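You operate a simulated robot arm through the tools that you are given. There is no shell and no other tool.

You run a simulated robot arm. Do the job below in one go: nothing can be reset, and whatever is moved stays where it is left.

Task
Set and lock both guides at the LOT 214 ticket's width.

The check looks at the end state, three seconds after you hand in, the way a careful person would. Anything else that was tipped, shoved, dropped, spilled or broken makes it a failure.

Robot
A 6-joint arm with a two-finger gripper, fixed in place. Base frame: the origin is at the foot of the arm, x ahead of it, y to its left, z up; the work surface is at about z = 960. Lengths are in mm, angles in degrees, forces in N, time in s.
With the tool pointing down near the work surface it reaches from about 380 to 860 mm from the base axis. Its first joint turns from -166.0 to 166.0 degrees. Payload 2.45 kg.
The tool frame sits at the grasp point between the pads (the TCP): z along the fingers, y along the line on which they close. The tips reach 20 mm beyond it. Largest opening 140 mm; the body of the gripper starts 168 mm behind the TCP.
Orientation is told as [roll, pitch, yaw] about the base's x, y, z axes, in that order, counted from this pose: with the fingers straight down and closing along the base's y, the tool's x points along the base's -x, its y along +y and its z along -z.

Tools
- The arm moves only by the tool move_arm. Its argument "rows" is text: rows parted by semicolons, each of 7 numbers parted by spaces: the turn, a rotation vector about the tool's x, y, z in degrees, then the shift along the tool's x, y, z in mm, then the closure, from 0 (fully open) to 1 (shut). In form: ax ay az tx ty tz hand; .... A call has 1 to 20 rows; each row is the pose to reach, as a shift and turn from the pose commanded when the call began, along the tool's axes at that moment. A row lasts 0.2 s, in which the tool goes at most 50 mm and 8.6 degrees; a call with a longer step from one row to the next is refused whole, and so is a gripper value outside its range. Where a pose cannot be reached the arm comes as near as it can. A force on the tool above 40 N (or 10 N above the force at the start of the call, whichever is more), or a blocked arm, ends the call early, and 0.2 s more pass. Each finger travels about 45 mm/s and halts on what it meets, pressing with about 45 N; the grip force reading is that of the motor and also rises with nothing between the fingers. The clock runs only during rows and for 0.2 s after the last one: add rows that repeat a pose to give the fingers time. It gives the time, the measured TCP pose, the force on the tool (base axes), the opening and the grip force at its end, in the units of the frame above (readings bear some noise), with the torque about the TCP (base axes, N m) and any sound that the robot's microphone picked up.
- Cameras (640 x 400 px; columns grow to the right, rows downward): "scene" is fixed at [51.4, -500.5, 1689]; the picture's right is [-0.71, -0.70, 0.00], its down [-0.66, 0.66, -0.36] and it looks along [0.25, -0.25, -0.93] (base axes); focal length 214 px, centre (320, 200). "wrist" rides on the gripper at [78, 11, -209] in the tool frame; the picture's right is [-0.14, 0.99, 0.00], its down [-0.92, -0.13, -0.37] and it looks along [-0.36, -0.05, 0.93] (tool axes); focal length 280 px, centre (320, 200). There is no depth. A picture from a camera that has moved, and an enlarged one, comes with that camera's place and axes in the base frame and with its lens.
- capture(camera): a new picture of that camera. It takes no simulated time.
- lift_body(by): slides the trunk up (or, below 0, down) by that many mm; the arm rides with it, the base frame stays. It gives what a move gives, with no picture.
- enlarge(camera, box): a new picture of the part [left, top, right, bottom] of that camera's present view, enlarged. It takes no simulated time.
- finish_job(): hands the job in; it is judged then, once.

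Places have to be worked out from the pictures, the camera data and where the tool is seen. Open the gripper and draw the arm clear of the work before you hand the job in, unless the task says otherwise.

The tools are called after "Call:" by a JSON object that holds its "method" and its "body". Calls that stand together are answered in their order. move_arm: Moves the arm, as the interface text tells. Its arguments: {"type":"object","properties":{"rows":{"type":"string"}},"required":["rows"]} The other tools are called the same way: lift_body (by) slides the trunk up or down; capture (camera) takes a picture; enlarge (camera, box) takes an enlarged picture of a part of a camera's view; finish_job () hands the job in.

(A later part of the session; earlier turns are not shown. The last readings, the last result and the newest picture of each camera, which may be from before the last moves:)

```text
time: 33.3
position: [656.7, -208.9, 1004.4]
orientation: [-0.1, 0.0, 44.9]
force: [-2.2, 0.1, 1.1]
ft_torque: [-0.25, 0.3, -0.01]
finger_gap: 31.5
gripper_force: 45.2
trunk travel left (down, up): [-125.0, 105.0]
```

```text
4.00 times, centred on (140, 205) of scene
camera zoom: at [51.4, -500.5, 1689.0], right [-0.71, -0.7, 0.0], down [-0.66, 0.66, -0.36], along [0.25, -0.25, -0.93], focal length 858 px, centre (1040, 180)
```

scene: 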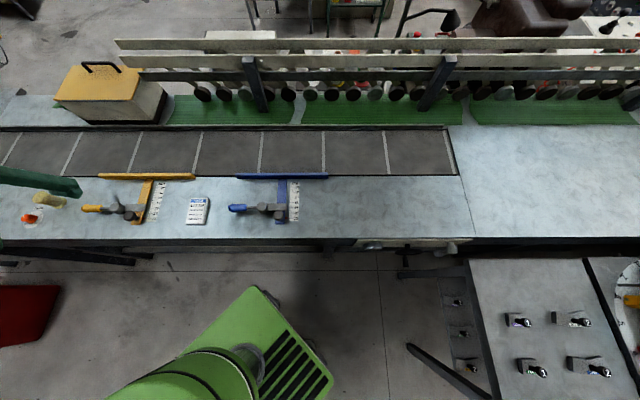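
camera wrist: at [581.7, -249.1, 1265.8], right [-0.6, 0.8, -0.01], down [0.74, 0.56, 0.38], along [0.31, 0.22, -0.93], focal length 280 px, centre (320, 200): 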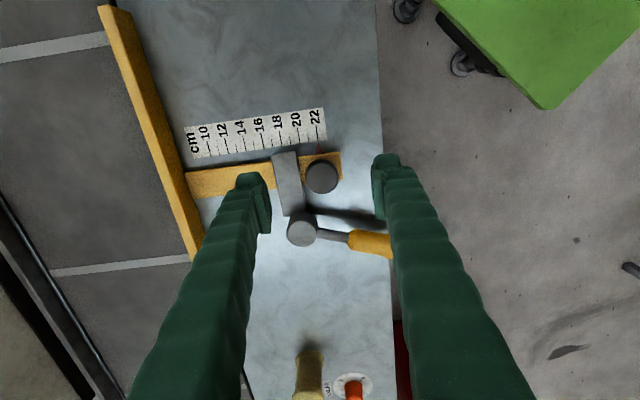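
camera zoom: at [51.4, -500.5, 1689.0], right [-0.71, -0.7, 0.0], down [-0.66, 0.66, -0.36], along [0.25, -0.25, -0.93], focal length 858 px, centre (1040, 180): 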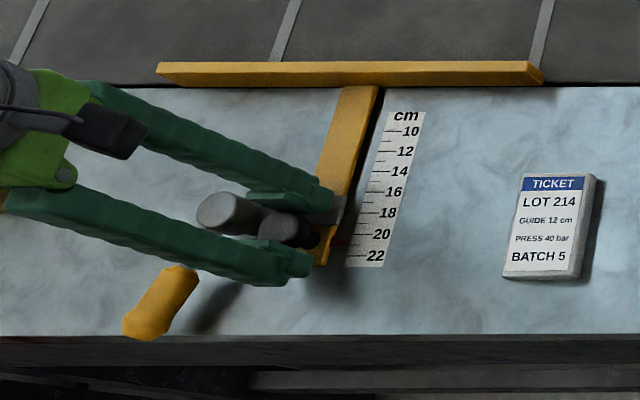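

The slide moves freely now (pointer at about 21), while the bridge and lever stay fixed. I push on slowly to see whether the knob stem passes the bridge.

Call:
{"method": "move_arm", "body": {"rows": "0 0 0 0 -3 0 0.85; 0 0 0 0 -6 0 0.85; 0 0 0 0 -9 0 0.85; 0 0 0 0 -12 0 0.85; 0 0 0 0 -15 0 0.85"}}

Call:
{"method": "enlarge", "body": {"camera": "wrist", "box": [220, 100, 420, 260]}}

Call:
{"method": "enlarge", "body": {"camera": "scene", "box": [60, 160, 220, 250]}}

```text
time: 34.5
position: [666.5, -218.2, 1003.8]
orientation: [0.0, 0.0, 45.0]
force: [-2.5, -1.8, 6.7]
ft_torque: [0.19, -0.05, -0.01]
finger_gap: 31.3
gripper_force: 45.5
trunk travel left (down, up): [-125.0, 105.0]
```

```text
2.50 times, centred on (320, 180) of wrist
camera zoom: at [602.8, -267.0, 1213.4], right [-0.6, 0.8, 0.0], down [0.74, 0.56, 0.37], along [0.29, 0.22, -0.93], focal length 701 px, centre (320, 250)
```

zoom: 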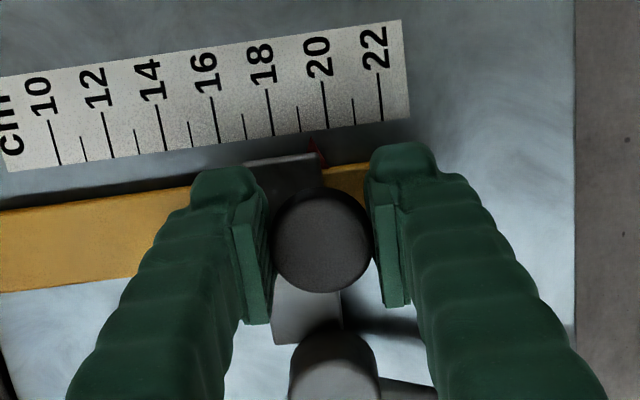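

```text
4.00 times, centred on (140, 205) of scene
camera zoom: at [51.4, -500.5, 1689.0], right [-0.71, -0.7, 0.0], down [-0.66, 0.66, -0.36], along [0.25, -0.25, -0.93], focal length 858 px, centre (1040, 180)
```

zoom: 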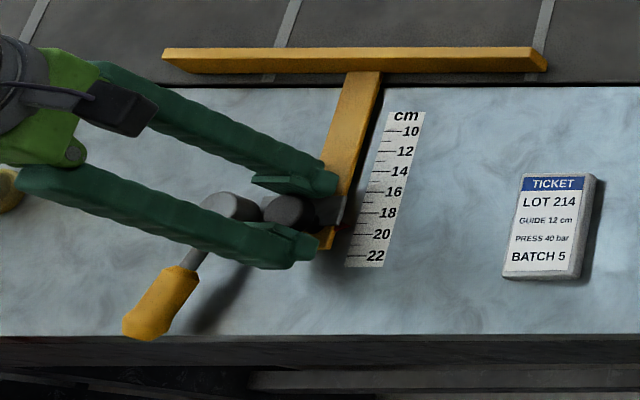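

The knob passes the bridge without resistance (pointer about 19.6). I continue 50 mm at slow speed.

Call:
{"method": "move_arm", "body": {"rows": "0 0 0 0 -5 0 0.85; 0 0 0 0 -10 0 0.85; 0 0 0 0 -15 0 0.85; 0 0 0 0 -20 0 0.85; 0 0 0 0 -25 0 0.85; 0 0 0 0 -30 0 0.85; 0 0 0 0 -35 0 0.85; 0 0 0 0 -40 0 0.85; 0 0 0 0 -45 0 0.85; 0 0 0 0 -50 0 0.85"}}

Call:
{"method": "enlarge", "body": {"camera": "wrist", "box": [220, 100, 420, 260]}}

Call:
{"method": "enlarge", "body": {"camera": "scene", "box": [60, 160, 220, 250]}}

```text
time: 36.7
position: [703.1, -255.2, 1005.1]
orientation: [-0.1, 0.0, 45.0]
force: [1.0, 0.8, 17.1]
ft_torque: [0.15, 0.04, -0.02]
finger_gap: 31.3
gripper_force: 44.8
trunk travel left (down, up): [-125.0, 105.0]
```

```text
2.50 times, centred on (320, 180) of wrist
camera zoom: at [638.3, -302.5, 1213.3], right [-0.6, 0.8, 0.0], down [0.74, 0.56, 0.37], along [0.3, 0.22, -0.93], focal length 701 px, centre (320, 250)
```

zoom: 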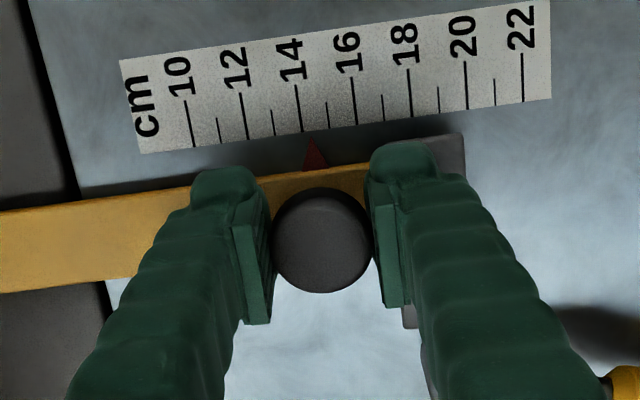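

```text
4.00 times, centred on (140, 205) of scene
camera zoom: at [51.4, -500.5, 1689.0], right [-0.71, -0.7, 0.0], down [-0.66, 0.66, -0.36], along [0.25, -0.25, -0.93], focal length 858 px, centre (1040, 180)
```

zoom: 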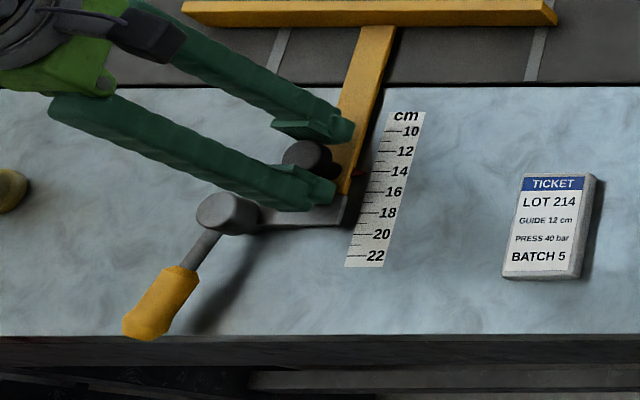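

The pointer reads about 14.3. I move another 20 mm, easing the vertical load a little, then read the scale closely.

Call:
{"method": "move_arm", "body": {"rows": "0 0 0 0 -4 -0.5 0.85; 0 0 0 0 -8 -1 0.85; 0 0 0 0 -12 -1 0.85; 0 0 0 0 -16 -1 0.85; 0 0 0 0 -20 -1 0.85; 0 0 0 0 -20 -1 0.85"}}

Call:
{"method": "enlarge", "body": {"camera": "wrist", "box": [270, 100, 370, 180]}}

Call:
{"method": "enlarge", "body": {"camera": "scene", "box": [130, 180, 175, 210]}}

```text
time: 38.1
position: [715.1, -270.0, 1004.1]
orientation: [0.1, 0.1, 45.0]
force: [2.9, 3.4, 5.6]
ft_torque: [-0.02, -0.03, 0.05]
finger_gap: 31.3
gripper_force: 45.2
trunk travel left (down, up): [-125.0, 105.0]
```

```text
5.00 times, centred on (320, 140) of wrist
camera zoom: at [652.4, -316.4, 1213.3], right [-0.6, 0.8, 0.0], down [0.74, 0.56, 0.37], along [0.29, 0.22, -0.93], focal length 1402 px, centre (320, 500)
```

zoom: 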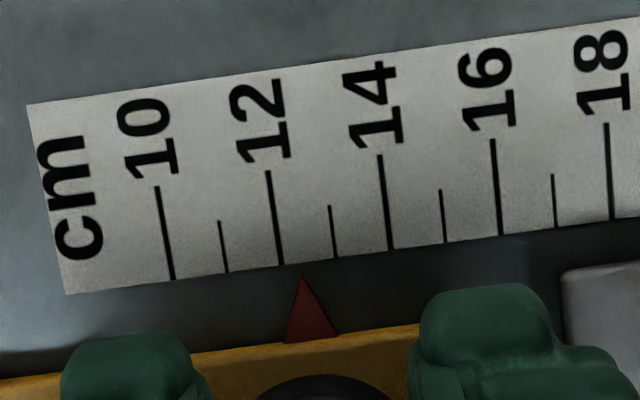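

```text
13.33 times, centred on (152, 195) of scene
camera zoom: at [51.4, -500.5, 1689.0], right [-0.71, -0.7, 0.0], down [-0.66, 0.66, -0.36], along [0.25, -0.25, -0.93], focal length 2860 px, centre (2553, 267)
```

zoom: 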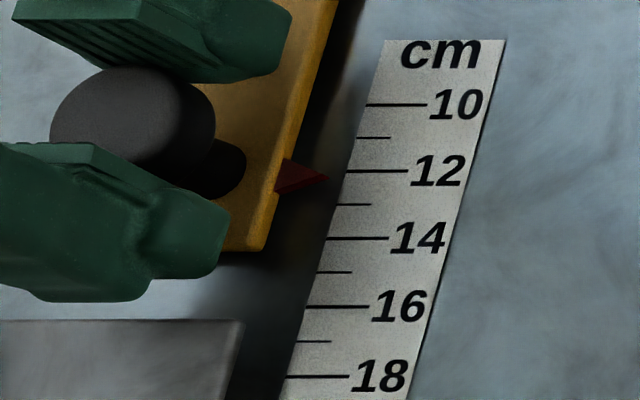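

The close view reads about 12.4 (parallax-corrected in both cameras). I move 4 mm further and read again.

Call:
{"method": "move_arm", "body": {"rows": "0 0 0 0 -1 0 0.85; 0 0 0 0 -2 0 0.85; 0 0 0 0 -3 0 0.85; 0 0 0 0 -4 0 0.85; 0 0 0 0 -4 0 0.85; 0 0 0 0 -4 0 0.85"}}

Call:
{"method": "enlarge", "body": {"camera": "wrist", "box": [270, 100, 370, 180]}}

Call:
{"method": "enlarge", "body": {"camera": "scene", "box": [130, 180, 175, 210]}}

```text
time: 39.5
position: [718.4, -271.0, 1004.8]
orientation: [0.0, 0.0, 45.1]
force: [-1.2, 1.3, 2.9]
ft_torque: [-0.15, 0.16, 0.01]
finger_gap: 31.1
gripper_force: 44.4
trunk travel left (down, up): [-125.0, 105.0]
```

```text
5.00 times, centred on (320, 140) of wrist
camera zoom: at [654.7, -318.6, 1213.3], right [-0.6, 0.8, 0.0], down [0.74, 0.56, 0.37], along [0.29, 0.22, -0.93], focal length 1402 px, centre (320, 500)
```

zoom: 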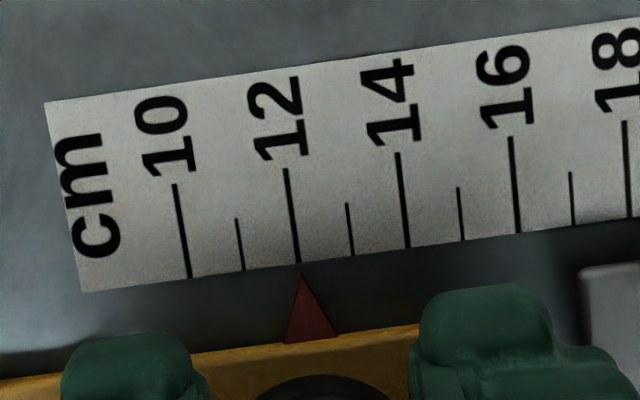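

```text
13.33 times, centred on (152, 195) of scene
camera zoom: at [51.4, -500.5, 1689.0], right [-0.71, -0.7, 0.0], down [-0.66, 0.66, -0.36], along [0.25, -0.25, -0.93], focal length 2860 px, centre (2553, 267)
```

zoom: 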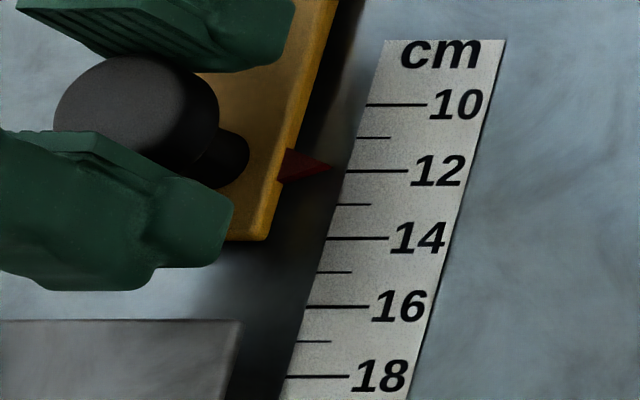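

The reading is now about 12.08. One last 0.8 mm nudge, then I release carefully.

Call:
{"method": "move_arm", "body": {"rows": "0 0 0 0 -0.5 0 0.85; 0 0 0 0 -0.8 0 0.85; 0 0 0 0 -0.8 0 0.85; 0 0 0 0 -0.8 0 0.85"}}

Call:
{"method": "enlarge", "body": {"camera": "wrist", "box": [270, 100, 370, 180]}}

Call:
{"method": "enlarge", "body": {"camera": "scene", "box": [130, 180, 175, 210]}}

```text
time: 40.5
position: [720.8, -272.5, 1002.8]
orientation: [0.0, 0.0, 45.1]
force: [-2.0, -1.2, 3.8]
ft_torque: [-0.12, 0.13, 0.0]
finger_gap: 31.3
gripper_force: 45.0
trunk travel left (down, up): [-125.0, 105.0]
```

```text
5.00 times, centred on (320, 140) of wrist
camera zoom: at [656.2, -320.3, 1213.2], right [-0.6, 0.8, 0.0], down [0.74, 0.56, 0.37], along [0.29, 0.22, -0.93], focal length 1402 px, centre (320, 500)
```

zoom: 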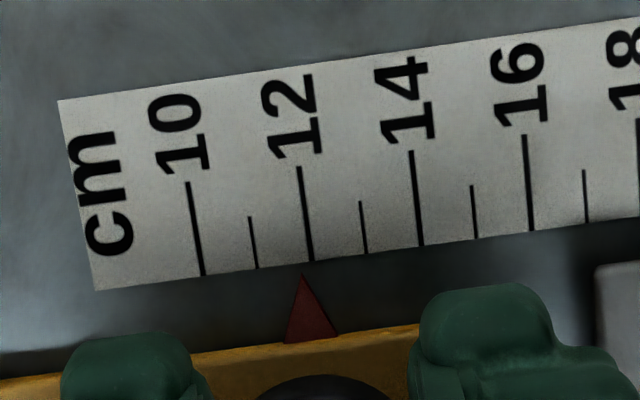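

```text
13.33 times, centred on (152, 195) of scene
camera zoom: at [51.4, -500.5, 1689.0], right [-0.71, -0.7, 0.0], down [-0.66, 0.66, -0.36], along [0.25, -0.25, -0.93], focal length 2860 px, centre (2553, 267)
```

zoom: 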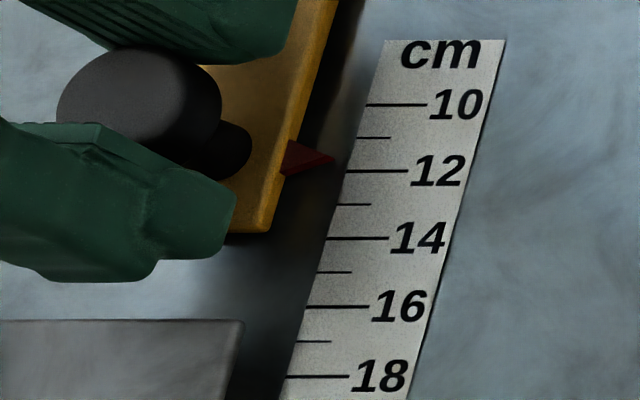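

It moved about 2.3 mm this time because the arm was still settling, so it now reads about 11.83. I command a small step back and wait for it to settle.

Call:
{"method": "move_arm", "body": {"rows": "0 0 0 0 0.8 0 0.85; 0 0 0 0 1.5 0 0.85; 0 0 0 0 1.5 0 0.85; 0 0 0 0 1.5 0 0.85; 0 0 0 0 1.5 0 0.85; 0 0 0 0 1.5 0 0.85; 0 0 0 0 1.5 0 0.85"}}

Call:
{"method": "enlarge", "body": {"camera": "wrist", "box": [270, 100, 370, 180]}}

```text
time: 42.1
position: [718.1, -270.6, 1004.2]
orientation: [0.0, 0.0, 45.0]
force: [-0.5, -3.2, 7.1]
ft_torque: [-0.04, 0.06, -0.03]
finger_gap: 31.6
gripper_force: 44.8
trunk travel left (down, up): [-125.0, 105.0]
```

```text
5.00 times, centred on (320, 140) of wrist
camera zoom: at [654.8, -318.9, 1213.2], right [-0.6, 0.8, 0.0], down [0.74, 0.56, 0.37], along [0.29, 0.22, -0.93], focal length 1402 px, centre (320, 500)
```

zoom: 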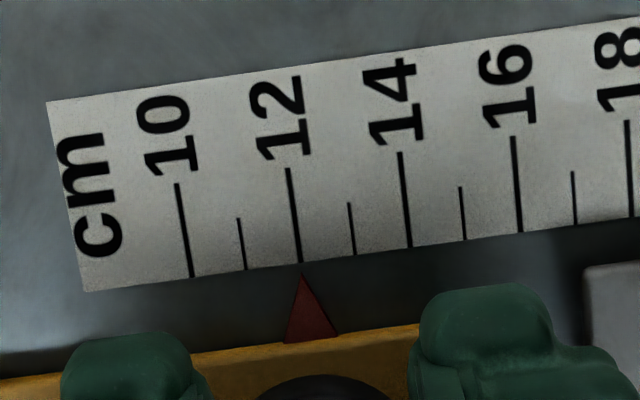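

The reading is now about 12.03–12.05, which is good. I release the knob and rise straight up, then recheck.

Call:
{"method": "move_arm", "body": {"rows": "0 0 0 0 0 0 0.75; 0 0 0 0 0 0 0.65; 0 0 0 0 0 0 0.55; 0 0 0 0 0 0 0.45; 0 0 0 0 0 0 0.4; 0 0 0 0 0 -20 0.4; 0 0 0 0 0 -60 0.4; 0 0 0 0 0 -100 0.4; 0 0 0 0 0 -100 0.4"}}

Call:
{"method": "enlarge", "body": {"camera": "scene", "box": [130, 180, 175, 210]}}

Call:
{"method": "capture", "body": {"camera": "wrist"}}

Call:
{"method": "enlarge", "body": {"camera": "wrist", "box": [260, 80, 380, 170]}}

```text
time: 44.1
position: [717.3, -270.3, 1104.5]
orientation: [0.0, 0.1, 44.9]
force: [-0.2, -0.2, 0.8]
ft_torque: [0.02, 0.02, -0.01]
finger_gap: 83.9
gripper_force: 0.1
trunk travel left (down, up): [-125.0, 105.0]
```

```text
13.33 times, centred on (152, 195) of scene
camera zoom: at [51.4, -500.5, 1689.0], right [-0.71, -0.7, 0.0], down [-0.66, 0.66, -0.36], along [0.25, -0.25, -0.93], focal length 2860 px, centre (2553, 267)
```

zoom: 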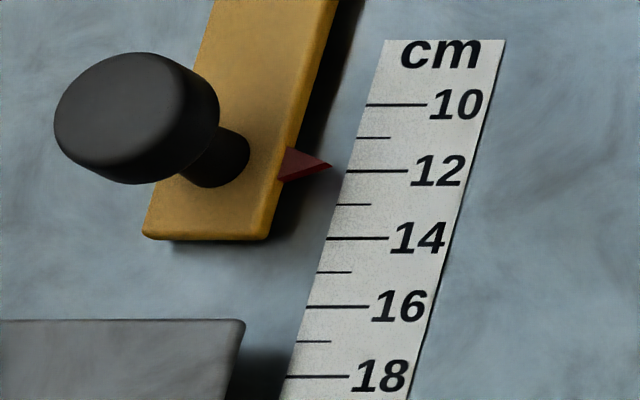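

```text
taken
camera wrist: at [654.8, -317.7, 1313.7], right [-0.6, 0.8, 0.0], down [0.74, 0.56, 0.37], along [0.29, 0.22, -0.93], focal length 280 px, centre (320, 200)
```

wrist: 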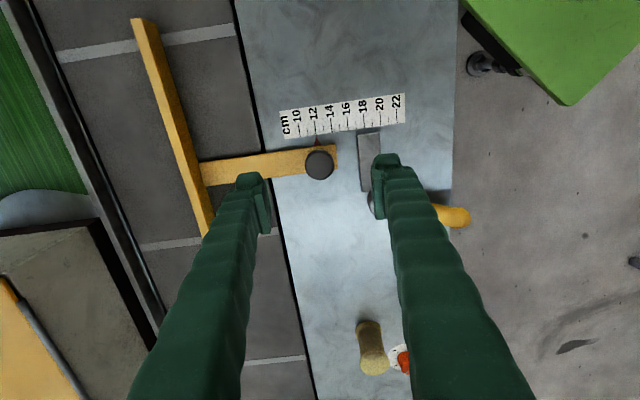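

```text
4.44 times, centred on (320, 125) of wrist
camera zoom: at [654.8, -317.7, 1313.7], right [-0.6, 0.8, 0.0], down [0.74, 0.56, 0.37], along [0.29, 0.22, -0.93], focal length 1246 px, centre (320, 533)
```

zoom: 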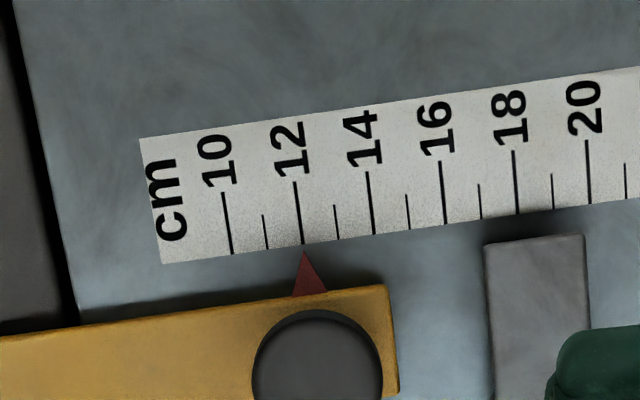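

Released, the pointer still reads about 12.03. Now I go back to the lever handle, at about (676, -106) and lying near azimuth 115°, to turn it back to locked.

Call:
{"method": "move_arm", "body": {"rows": "0 0 -7 -9 14 0 0.4; 0 0 -14 -18 29 0 0.4; 0 0 -21 -26 44 0 0.4; 0 0 -28 -35 58 0 0.4; 0 0 -35 -44 73 0 0.45; 0 0 -42 -53 87 0 0.45; 0 0 -49 -61 102 10 0.45; 0 0 -56 -70 116 20 0.45; 0 0 -63 -79 131 32 0.45; 0 0 -70 -87.6 145.3 44 0.45; 0 0 -70 -87.6 145.3 44 0.45; 0 0 -70 -87.6 145.3 44 0.45"}}

Call:
{"method": "capture", "body": {"camera": "wrist"}}

```text
time: 46.7
position: [678.9, -107.8, 1060.6]
orientation: [0.0, 0.0, 115.1]
force: [-0.1, 0.5, -0.8]
ft_torque: [0.01, 0.03, 0.02]
finger_gap: 76.9
gripper_force: 0.1
trunk travel left (down, up): [-125.0, 105.0]
```

```text
taken
camera wrist: at [701.4, -183.5, 1269.6], right [-0.96, -0.29, 0.0], down [-0.27, 0.89, 0.37], along [-0.11, 0.35, -0.93], focal length 280 px, centre (320, 200)
```

wrist: 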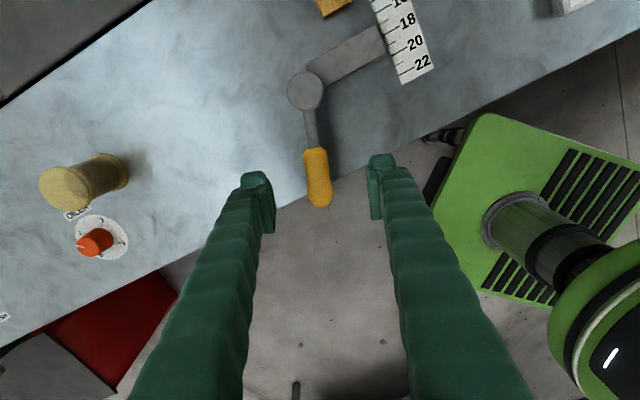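

The handle is aligned, just slightly farther out than the grasp point. I shift 5 mm outward, descend and grip it.

Call:
{"method": "move_arm", "body": {"rows": "0 0 0 -5 -2 25 0.5; 0 0 0 -5 -2 50 0.5; 0 0 0 -5 -2 62 0.5; 0 0 0 -5 -2 66 0.5; 0 0 0 -5 -2 66 0.6; 0 0 0 -5 -2 66 0.7; 0 0 0 -5 -2 66 0.8; 0 0 0 -5 -2 66 0.9; 0 0 0 -5 -2 66 0.9; 0 0 0 -5 -2 66 0.9"}}

Call:
{"method": "capture", "body": {"camera": "wrist"}}

```text
time: 48.9
position: [678.5, -100.5, 993.6]
orientation: [0.0, 0.0, 114.9]
force: [3.6, 3.4, -0.5]
ft_torque: [0.08, 0.09, 0.39]
finger_gap: 23.1
gripper_force: 44.8
trunk travel left (down, up): [-125.0, 105.0]
```

```text
taken
camera wrist: at [700.7, -175.2, 1203.1], right [-0.96, -0.29, 0.0], down [-0.27, 0.89, 0.37], along [-0.11, 0.35, -0.93], focal length 280 px, centre (320, 200)
```

wrist: 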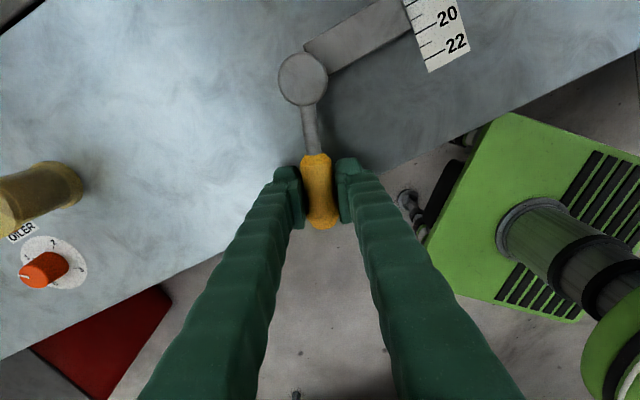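

The handle is gripped and the hub estimate is refined to (712.5, -178.7). I swing the lever back toward locked along the arc, first 32°.

Call:
{"method": "move_arm", "body": {"rows": "0 0 4 0.4 -6 0 0.9; 0 0 8 1.1 -11.9 0 0.9; 0 0 12 2.3 -17.7 0 0.9; 0 0 16 3.9 -23.4 0 0.9; 0 0 20 5.9 -29.1 0 0.9; 0 0 24 8.2 -34.5 0 0.9; 0 0 28 11 -39.8 0 0.9; 0 0 32 14.1 -44.9 0 0.9; 0 0 32 14.1 -44.9 0 0.9"}}

Call:
{"method": "enlarge", "body": {"camera": "scene", "box": [60, 160, 220, 250]}}

```text
time: 50.9
position: [724.4, -92.5, 993.6]
orientation: [0.0, 0.1, 83.0]
force: [6.3, 18.8, -1.7]
ft_torque: [0.43, -0.21, 0.41]
finger_gap: 22.8
gripper_force: 44.7
trunk travel left (down, up): [-125.0, 105.0]
```

```text
4.00 times, centred on (140, 205) of scene
camera zoom: at [51.4, -500.5, 1689.0], right [-0.71, -0.7, 0.0], down [-0.66, 0.66, -0.36], along [0.25, -0.25, -0.93], focal length 858 px, centre (1040, 180)
```

zoom: 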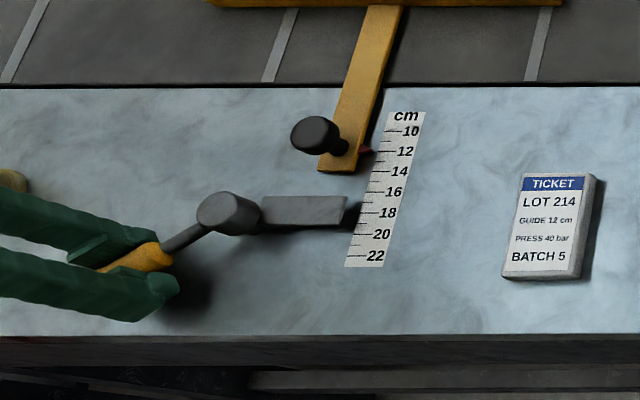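

The lever is at about 37° with only a small inward bias. I continue the arc with a 2 mm outward correction toward the locked position.

Call:
{"method": "move_arm", "body": {"rows": "0 0 4 -0.7 -6.1 0 0.9; 0 0 8 -1 -12.1 0 0.9; 0 0 12 0.2 -18.1 0 0.9; 0 0 16 1.8 -24 0 0.9; 0 0 20 3.7 -29.7 0 0.9; 0 0 24 6.1 -35.3 0 0.9; 0 0 28 8.9 -40.7 0 0.9; 0 0 32 11.9 -45.9 0 0.9; 0 0 36 15.4 -50.9 0 0.9; 0 0 38 17.3 -53.3 0 0.9; 0 0 38 17.3 -53.3 0 0.9"}}

Call:
{"method": "enlarge", "body": {"camera": "scene", "box": [60, 160, 220, 250]}}

Call:
{"method": "capture", "body": {"camera": "wrist"}}

```text
time: 53.3
position: [773.4, -116.9, 994.1]
orientation: [0.0, 0.0, 44.9]
force: [-3.8, 13.5, -17.1]
ft_torque: [0.14, -0.1, -0.85]
finger_gap: 22.8
gripper_force: 44.7
trunk travel left (down, up): [-125.0, 105.0]
```

```text
4.00 times, centred on (140, 205) of scene
camera zoom: at [51.4, -500.5, 1689.0], right [-0.71, -0.7, 0.0], down [-0.66, 0.66, -0.36], along [0.25, -0.25, -0.93], focal length 858 px, centre (1040, 180)
```

zoom: 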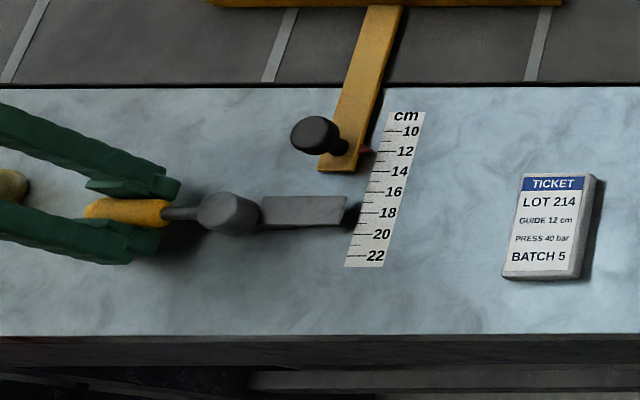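

```text
taken
camera wrist: at [711.0, -164.7, 1202.5], right [-0.6, 0.8, 0.0], down [0.74, 0.56, 0.37], along [0.29, 0.22, -0.93], focal length 280 px, centre (320, 200)
```

wrist: 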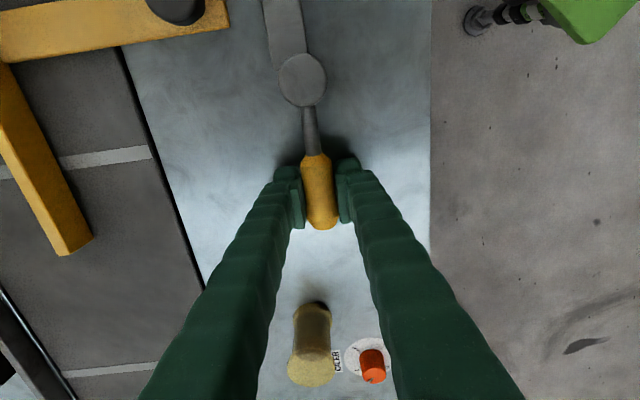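

The lever is lined up as it was when locked. I press a few degrees more to be sure it is firmly at its stop.

Call:
{"method": "move_arm", "body": {"rows": "0 0 1 0 -1.5 0 0.9; 0 0 2 0 -3 0 0.9; 0 0 3 0.1 -4.5 0 0.9; 0 0 3 0.1 -4.5 0 0.9"}}

Call:
{"method": "capture", "body": {"camera": "wrist"}}

```text
time: 54.5
position: [774.2, -117.7, 992.5]
orientation: [0.5, 0.2, 42.1]
force: [-4.1, 10.3, 0.4]
ft_torque: [0.79, -0.37, 1.13]
finger_gap: 23.8
gripper_force: 45.2
trunk travel left (down, up): [-125.0, 105.0]
stopped in row 4: the force on the tool passed its limit at 40 N (the readings are from after the stop); the commanded pose is now the measured one
```

```text
taken
camera wrist: at [710.0, -163.2, 1202.5], right [-0.56, 0.83, 0.01], down [0.77, 0.52, 0.36], along [0.3, 0.21, -0.93], focal length 280 px, centre (320, 200)
```

wrist: 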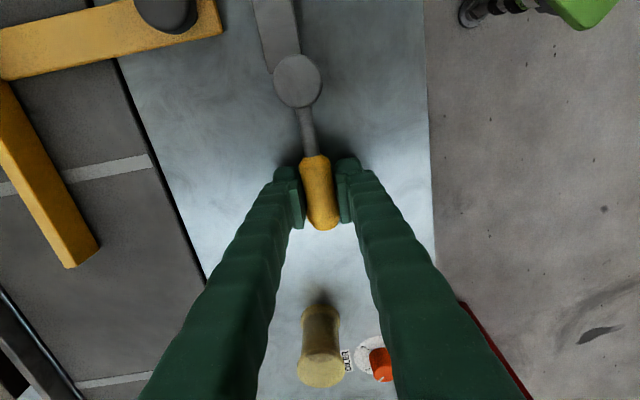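

The lever is hard against its locked stop. I release and rise, then check the lever and the scale.

Call:
{"method": "move_arm", "body": {"rows": "0 0 0 0 0 0 0.8; 0 0 0 0 0 0 0.7; 0 0 0 0 0 0 0.6; 0 0 0 0 0 0 0.5; 0 0 0 0 0 -30 0.45; 0 0 0 0 0 -70 0.4; 0 0 0 0 0 -110 0.4; 0 0 0 0 0 -110 0.4"}}

Call:
{"method": "capture", "body": {"camera": "wrist"}}

Call:
{"method": "enlarge", "body": {"camera": "scene", "box": [75, 170, 195, 240]}}

Call:
{"method": "enlarge", "body": {"camera": "scene", "box": [130, 180, 175, 210]}}

```text
time: 56.3
position: [775.3, -118.5, 1103.1]
orientation: [0.4, 0.2, 42.0]
force: [0.0, 0.0, 0.7]
ft_torque: [0.01, 0.01, -0.02]
finger_gap: 84.1
gripper_force: 0.1
trunk travel left (down, up): [-125.0, 105.0]
```

```text
taken
camera wrist: at [711.9, -163.6, 1312.1], right [-0.56, 0.83, 0.01], down [0.77, 0.52, 0.36], along [0.3, 0.21, -0.93], focal length 280 px, centre (320, 200)
```

wrist: 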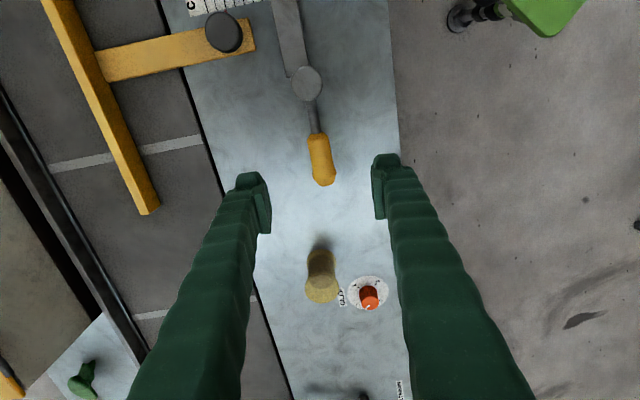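

```text
5.33 times, centred on (135, 205) of scene
camera zoom: at [51.4, -500.5, 1689.0], right [-0.71, -0.7, 0.0], down [-0.66, 0.66, -0.36], along [0.25, -0.25, -0.93], focal length 1144 px, centre (1307, 173)
```

zoom: 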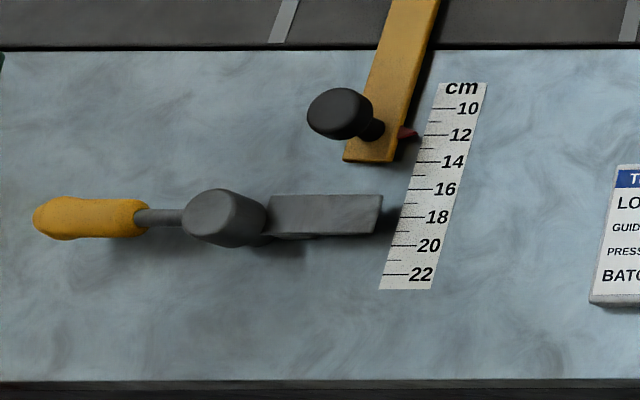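

```text
13.33 times, centred on (152, 195) of scene
camera zoom: at [51.4, -500.5, 1689.0], right [-0.71, -0.7, 0.0], down [-0.66, 0.66, -0.36], along [0.25, -0.25, -0.93], focal length 2860 px, centre (2553, 267)
```

zoom: 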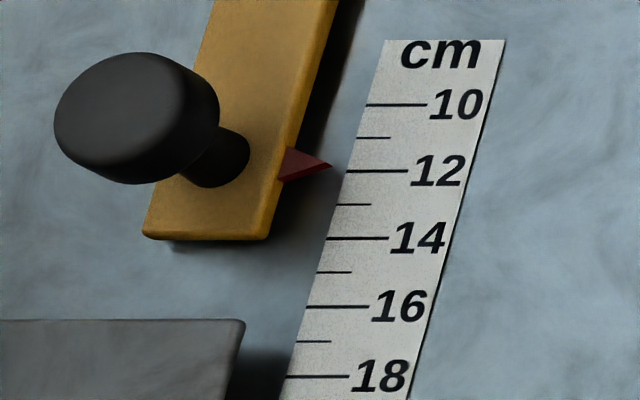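

The pointer hasn't moved and the lever is aligned. To be sure it's locked, I go back over the knob for a light push test.

Call:
{"method": "move_arm", "body": {"rows": "0.2 -0.1 -1 36 -18 10 0.4; 0.4 -0.2 -2 72 -37 20 0.4; 0.4 -0.2 -3 108 -56 30 0.4; 0.4 -0.2 -3 144.2 -74.7 40 0.4; 0.4 -0.2 -3 144.2 -74.7 40 0.4; 0.4 -0.2 -3 144.2 -74.7 40 0.4"}}

Call:
{"method": "capture", "body": {"camera": "wrist"}}

```text
time: 57.7
position: [718.7, -271.9, 1063.2]
orientation: [0.0, 0.0, 45.0]
force: [0.5, -0.6, -0.5]
ft_torque: [0.01, -0.03, 0.01]
finger_gap: 84.0
gripper_force: 0.0
trunk travel left (down, up): [-125.0, 105.0]
```

```text
taken
camera wrist: at [655.2, -319.4, 1273.4], right [-0.6, 0.8, 0.0], down [0.74, 0.56, 0.37], along [0.29, 0.22, -0.93], focal length 280 px, centre (320, 200)
```

wrist: 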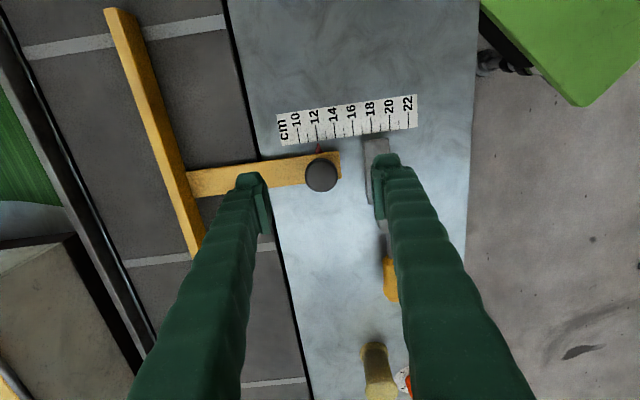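

The knob is centred. I descend, grip and push just 3 mm.

Call:
{"method": "move_arm", "body": {"rows": "0 0 0 0 0 25 0.4; 0 0 0 0 0 48 0.4; 0 0 0 0 0 58.5 0.4; 0 0 0 0 0 58.5 0.5; 0 0 0 0 0 58.5 0.6; 0 0 0 0 0 58.5 0.7; 0 0 0 0 0 58.5 0.8; 0 0 0 0 0 58.5 0.82; 0 0 0 0 0 58.5 0.82; 0 0 0 0 -1.5 58.5 0.82; 0 0 0 0 -3 58.5 0.82; 0 0 0 0 -3 58.5 0.82"}}

Call:
{"method": "enlarge", "body": {"camera": "wrist", "box": [270, 100, 370, 180]}}

Call:
{"method": "enlarge", "body": {"camera": "scene", "box": [130, 180, 175, 210]}}

```text
time: 60.3
position: [718.4, -271.8, 1005.2]
orientation: [0.3, 0.1, 45.0]
force: [-18.7, 17.4, -7.1]
ft_torque: [0.41, 0.01, 0.08]
finger_gap: 31.6
gripper_force: 44.8
trunk travel left (down, up): [-125.0, 105.0]
```

```text
5.00 times, centred on (320, 140) of wrist
camera zoom: at [655.3, -320.0, 1214.2], right [-0.6, 0.8, 0.0], down [0.74, 0.56, 0.37], along [0.29, 0.22, -0.93], focal length 1402 px, centre (320, 500)
```

zoom: 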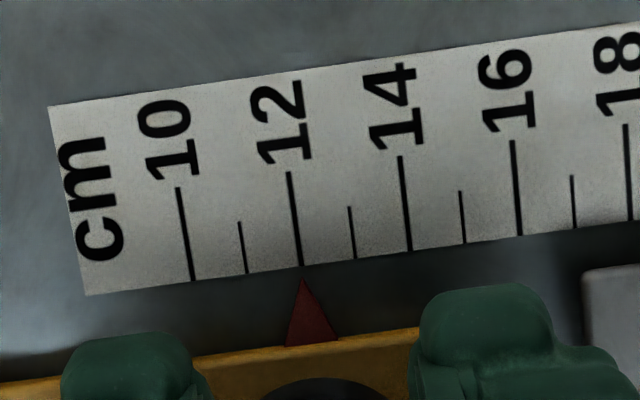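

```text
13.33 times, centred on (152, 195) of scene
camera zoom: at [51.4, -500.5, 1689.0], right [-0.71, -0.7, 0.0], down [-0.66, 0.66, -0.36], along [0.25, -0.25, -0.93], focal length 2860 px, centre (2553, 267)
```

zoom: 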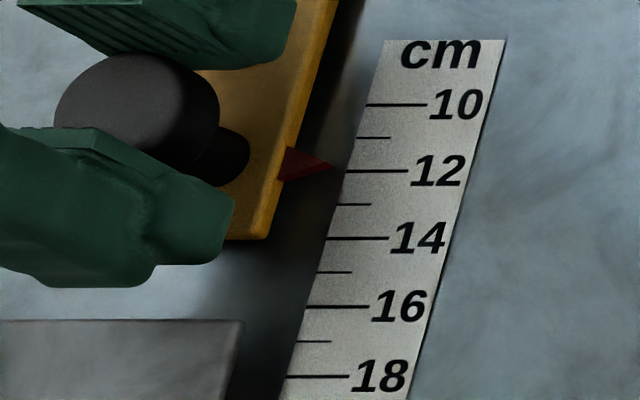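

A 25 N reaction with the pointer unchanged means the yellow guide is locked at 12. I relax the push, release and rise clear.

Call:
{"method": "move_arm", "body": {"rows": "0 0 0 0 1.5 0 0.82; 0 0 0 0 3 0 0.82; 0 0 0 0 3 0 0.7; 0 0 0 0 3 0 0.55; 0 0 0 0 3 0 0.4; 0 0 0 0 3 -20 0.4; 0 0 0 0 3 -60 0.4; 0 0 0 0 3 -110 0.3; 0 0 0 0 3 -145 0.2; 0 0 0 0 3 -145 0.2"}}

Call:
{"method": "enlarge", "body": {"camera": "scene", "box": [130, 180, 175, 210]}}

Call:
{"method": "enlarge", "body": {"camera": "scene", "box": [200, 160, 360, 250]}}

```text
time: 62.5
position: [716.2, -272.3, 1148.6]
orientation: [0.0, 0.0, 45.0]
force: [-0.4, -0.2, 0.7]
ft_torque: [-0.01, 0.01, 0.0]
finger_gap: 111.7
gripper_force: 0.0
trunk travel left (down, up): [-125.0, 105.0]
```

```text
13.33 times, centred on (152, 195) of scene
camera zoom: at [51.4, -500.5, 1689.0], right [-0.71, -0.7, 0.0], down [-0.66, 0.66, -0.36], along [0.25, -0.25, -0.93], focal length 2860 px, centre (2553, 267)
```

zoom: 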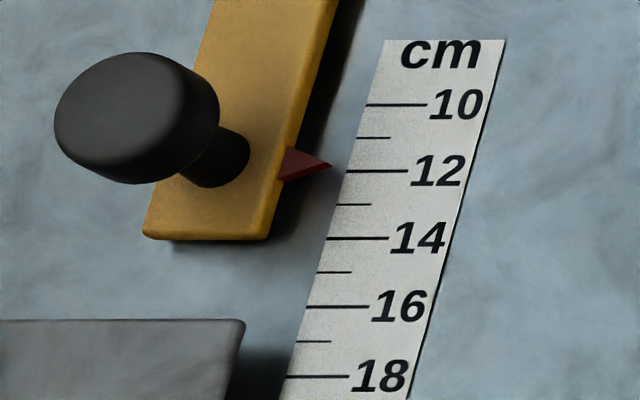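

```text
4.00 times, centred on (280, 205) of scene
camera zoom: at [51.4, -500.5, 1689.0], right [-0.71, -0.7, 0.0], down [-0.66, 0.66, -0.36], along [0.25, -0.25, -0.93], focal length 858 px, centre (480, 180)
```

zoom: 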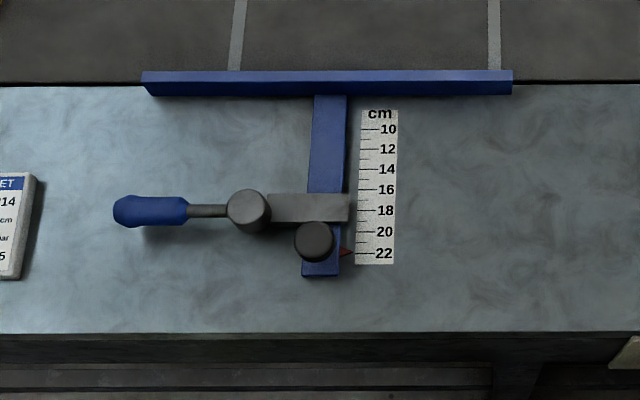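

The yellow guide is done. Now I travel to the blue guide's handle at about (421, -471), turning the gripper through yaw -45 first so the later lever swing stays comfortably within the wrist's range.

Call:
{"method": "move_arm", "body": {"rows": "0 0 7.5 15 3 0 0.2; 0 0 15 29 6 0 0.2; 0 0 22.5 44 9 0 0.2; 0 0 30 59 12 0 0.2; 0 0 37.5 74 15 0 0.2; 0 0 45 88 18 0 0.2; 0 0 52.5 103 21 0 0.2; 0 0 60 118 24 0 0.2; 0 0 67.5 132 27 0 0.2; 0 0 75 147 30 0 0.2; 0 0 82.5 162 33 0 0.2; 0 0 90 177 35 0 0.2; 0 0 90 177 35 0 0.2"}}

```text
time: 65.3
position: [568.1, -372.8, 1150.1]
orientation: [-0.1, -0.1, -45.1]
force: [-0.1, 0.0, -0.3]
ft_torque: [-0.04, 0.02, -0.02]
finger_gap: 112.2
gripper_force: 0.0
trunk travel left (down, up): [-125.0, 105.0]
```

Halfway there as planned. I continue the turn and the travel to above the blue handle.

Call:
{"method": "move_arm", "body": {"rows": "0 0 7.5 3 -14 0 0.2; 0 0 15 6 -29 0 0.2; 0 0 22.5 9 -43 0 0.2; 0 0 30 12 -58 0 0.2; 0 0 37.5 14 -72 0 0.2; 0 0 45 17 -87 0 0.2; 0 0 52.5 20 -101 5 0.3; 0 0 60 23 -115 12 0.3; 0 0 67.5 26 -130 20 0.4; 0 0 75 29 -144 28 0.4; 0 0 82.5 32 -159 34 0.4; 0 0 90 34.6 -173 40 0.4; 0 0 90 34.6 -173 40 0.4; 0 0 90 34.6 -173 40 0.4"}}

Call:
{"method": "capture", "body": {"camera": "wrist"}}

Call:
{"method": "capture", "body": {"camera": "scene"}}

```text
time: 68.3
position: [421.2, -471.9, 1107.1]
orientation: [0.0, 0.0, -135.0]
force: [0.4, -0.4, 1.2]
ft_torque: [0.0, -0.01, 0.03]
finger_gap: 83.9
gripper_force: 0.1
trunk travel left (down, up): [-125.0, 105.0]
```

```text
taken
camera wrist: at [483.9, -423.5, 1316.7], right [0.6, -0.8, 0.0], down [-0.74, -0.56, 0.37], along [-0.29, -0.22, -0.93], focal length 280 px, centre (320, 200)
```

wrist: 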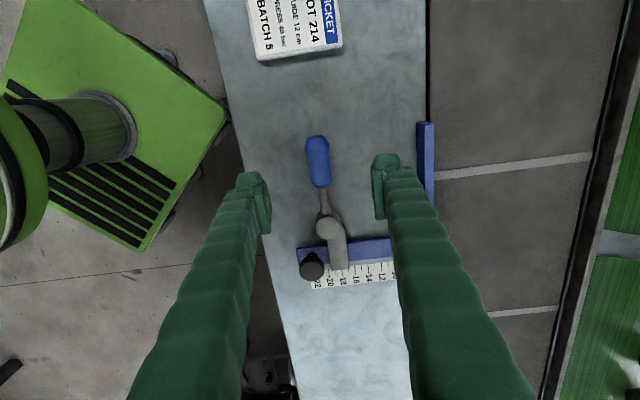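

```text
taken
```

scene: 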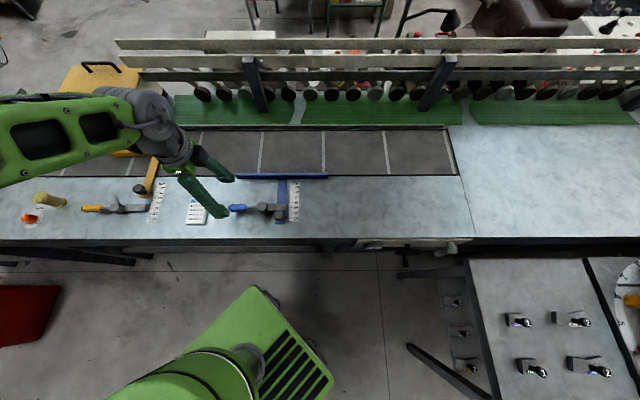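

The handle sits exactly at the predicted spot (318, 162). I descend and grip it as before.

Call:
{"method": "move_arm", "body": {"rows": "0 0 0 0 0 40 0.5; 0 0 0 0 0 80 0.5; 0 0 0 0 0 105 0.5; 0 0 0 0 0 113 0.5; 0 0 0 0 0 113 0.6; 0 0 0 0 0 113 0.7; 0 0 0 0 0 113 0.8; 0 0 0 0 0 113 0.9; 0 0 0 0 0 113 0.9; 0 0 0 0 0 113 0.9"}}

Call:
{"method": "capture", "body": {"camera": "wrist"}}

```text
time: 70.5
position: [422.1, -469.3, 997.0]
orientation: [0.0, 0.0, -134.9]
force: [-0.2, -0.7, -1.7]
ft_torque: [-0.04, 0.02, 0.01]
finger_gap: 24.2
gripper_force: 45.2
trunk travel left (down, up): [-125.0, 105.0]
```

```text
taken
camera wrist: at [484.0, -421.3, 1205.9], right [0.6, -0.8, 0.0], down [-0.74, -0.56, 0.37], along [-0.29, -0.22, -0.93], focal length 280 px, centre (320, 200)
```

wrist: 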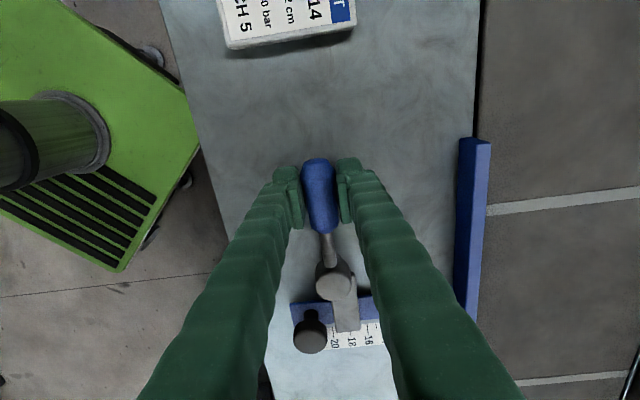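

The handle is held and sits about 84 mm from its hub near (363, -529). I swing it toward the robot side, 32° first, and watch the forces.

Call:
{"method": "move_arm", "body": {"rows": "0 0 -4 -0.2 -5.9 0 0.9; 0 0 -8 -0.8 -11.7 0 0.9; 0 0 -12 -1.8 -17.5 0 0.9; 0 0 -16 -3.3 -23.2 0 0.9; 0 0 -20 -5.1 -28.7 0 0.9; 0 0 -24 -7.3 -34.2 0 0.9; 0 0 -28 -9.8 -39.4 0 0.9; 0 0 -32 -12.8 -44.5 0 0.9; 0 0 -32 -12.8 -44.5 0 0.9"}}

Call:
{"method": "enlarge", "body": {"camera": "scene", "box": [200, 160, 360, 250]}}

```text
time: 72.5
position: [380.0, -446.5, 996.7]
orientation: [0.0, 0.1, -103.1]
force: [-5.8, 20.0, -4.1]
ft_torque: [0.21, -0.03, -0.88]
finger_gap: 24.1
gripper_force: 45.3
trunk travel left (down, up): [-125.0, 105.0]
```

```text
4.00 times, centred on (280, 205) of scene
camera zoom: at [51.4, -500.5, 1689.0], right [-0.71, -0.7, 0.0], down [-0.66, 0.66, -0.36], along [0.25, -0.25, -0.93], focal length 858 px, centre (480, 180)
```

zoom: 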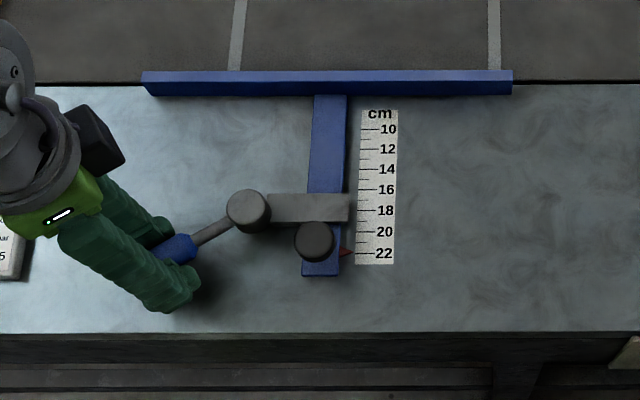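

The blue lever follows the same way, with a slight inward bias. I correct the arc to radius 87 and continue to the 70° stop.

Call:
{"method": "move_arm", "body": {"rows": "0 0 -4 0.8 -6.1 0 0.9; 0 0 -8 1.2 -12.1 0 0.9; 0 0 -12 0.1 -18.1 0 0.9; 0 0 -16 -1.4 -24 0 0.9; 0 0 -20 -3.2 -29.8 0 0.9; 0 0 -24 -5.5 -35.4 0 0.9; 0 0 -28 -8.2 -40.8 0 0.9; 0 0 -32 -11.2 -46.1 0 0.9; 0 0 -35 -13.7 -49.9 0 0.9; 0 0 -37 -15.5 -52.4 0 0.9; 0 0 -37 -15.5 -52.4 0 0.9"}}

Call:
{"method": "enlarge", "body": {"camera": "scene", "box": [200, 160, 360, 250]}}

Call:
{"method": "capture", "body": {"camera": "wrist"}}

```text
time: 74.9
position: [325.7, -450.3, 996.6]
orientation: [0.2, 0.0, -66.0]
force: [-19.3, 5.1, -10.3]
ft_torque: [-0.09, 0.11, -1.17]
finger_gap: 24.4
gripper_force: 45.2
trunk travel left (down, up): [-125.0, 105.0]
```

```text
4.00 times, centred on (280, 205) of scene
camera zoom: at [51.4, -500.5, 1689.0], right [-0.71, -0.7, 0.0], down [-0.66, 0.66, -0.36], along [0.25, -0.25, -0.93], focal length 858 px, centre (480, 180)
```

zoom: 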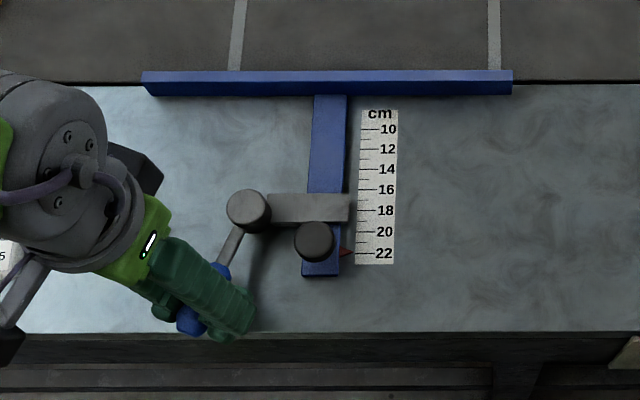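

```text
taken
camera wrist: at [302.6, -375.6, 1205.6], right [0.96, 0.28, 0.0], down [0.26, -0.89, 0.37], along [0.1, -0.35, -0.93], focal length 280 px, centre (320, 200)
```

wrist: 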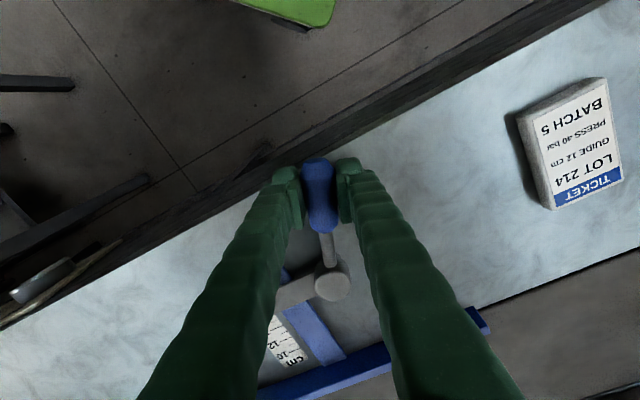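

The lever is at about 69°. I press a little further to confirm the stop.

Call:
{"method": "move_arm", "body": {"rows": "0 0 -1 0 -1.5 0 0.9; 0 0 -2 0 -3 0 0.9; 0 0 -3 -0.1 -4.5 0 0.9; 0 0 -3 -0.1 -4.5 0 0.9"}}

```text
time: 75.9
position: [323.8, -451.5, 996.2]
orientation: [0.0, -0.1, -63.0]
force: [3.7, 12.0, -20.2]
ft_torque: [0.06, -0.13, -1.03]
finger_gap: 24.7
gripper_force: 45.1
trunk travel left (down, up): [-125.0, 105.0]
```

It moved slightly more. One more small press to reach the stop.

Call:
{"method": "move_arm", "body": {"rows": "0 0 -1 0.3 -1.5 0 0.9; 0 0 -2 0.3 -3 0 0.9; 0 0 -3 0.2 -4.5 0 0.9; 0 0 -4 0.2 -6 0 0.9"}}

Call:
{"method": "enlarge", "body": {"camera": "scene", "box": [200, 160, 360, 250]}}

```text
time: 76.7
position: [322.8, -454.0, 997.1]
orientation: [0.3, -0.1, -60.2]
force: [22.3, 9.0, -6.2]
ft_torque: [0.26, -0.56, -1.0]
finger_gap: 25.8
gripper_force: 44.6
trunk travel left (down, up): [-125.0, 105.0]
stopped in row 4: the force on the tool passed its limit at 42 N (the readings are from after the stop); the commanded pose is now the measured one
```

```text
4.00 times, centred on (280, 205) of scene
camera zoom: at [51.4, -500.5, 1689.0], right [-0.71, -0.7, 0.0], down [-0.66, 0.66, -0.36], along [0.25, -0.25, -0.93], focal length 858 px, centre (480, 180)
```

zoom: 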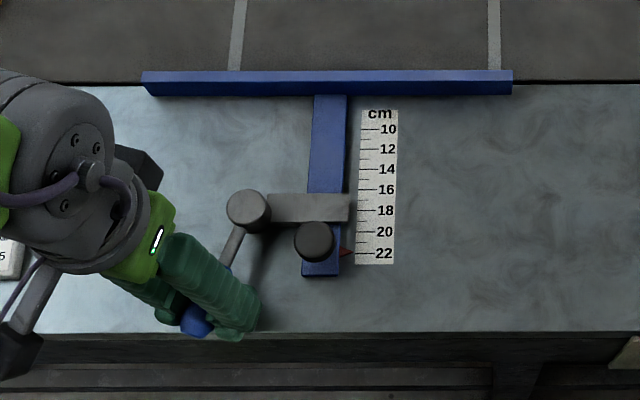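

The stop is reached, so the blue lever is released. I open, rise and then head for the blue knob.

Call:
{"method": "move_arm", "body": {"rows": "0 0 0 0 0 0 0.8; 0 0 0 0 0 0 0.7; 0 0 0 0 0 0 0.6; 0 0 0 0 0 0 0.5; 0 0 0 0 0 -30 0.45; 0 0 0 0 0 -70 0.4; 0 0 0 0 0 -105 0.4; 0 0 0 0 0 -105 0.4"}}

Call:
{"method": "capture", "body": {"camera": "wrist"}}

Call:
{"method": "enlarge", "body": {"camera": "scene", "box": [200, 160, 360, 250]}}

```text
time: 78.5
position: [318.5, -454.3, 1103.6]
orientation: [0.2, -0.2, -60.1]
force: [0.1, -0.3, 0.3]
ft_torque: [0.02, -0.01, 0.0]
finger_gap: 83.7
gripper_force: 0.1
trunk travel left (down, up): [-125.0, 105.0]
```

```text
taken
camera wrist: at [287.9, -381.0, 1313.8], right [0.93, 0.37, 0.0], down [0.35, -0.86, 0.37], along [0.14, -0.34, -0.93], focal length 280 px, centre (320, 200)
```

wrist: 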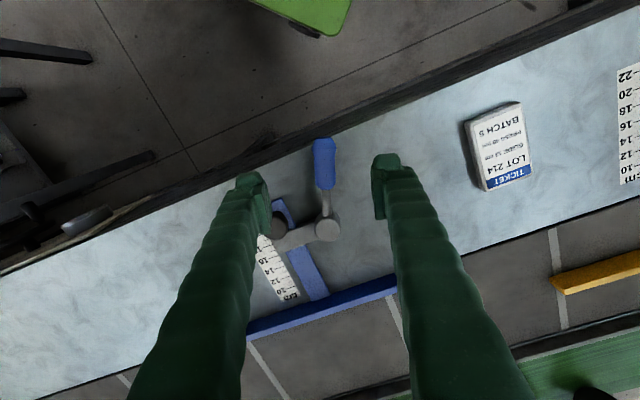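

```text
4.00 times, centred on (280, 205) of scene
camera zoom: at [51.4, -500.5, 1689.0], right [-0.71, -0.7, 0.0], down [-0.66, 0.66, -0.36], along [0.25, -0.25, -0.93], focal length 858 px, centre (480, 180)
```

zoom: 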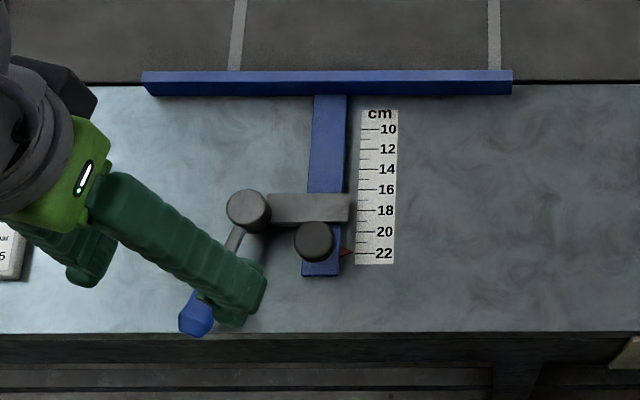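

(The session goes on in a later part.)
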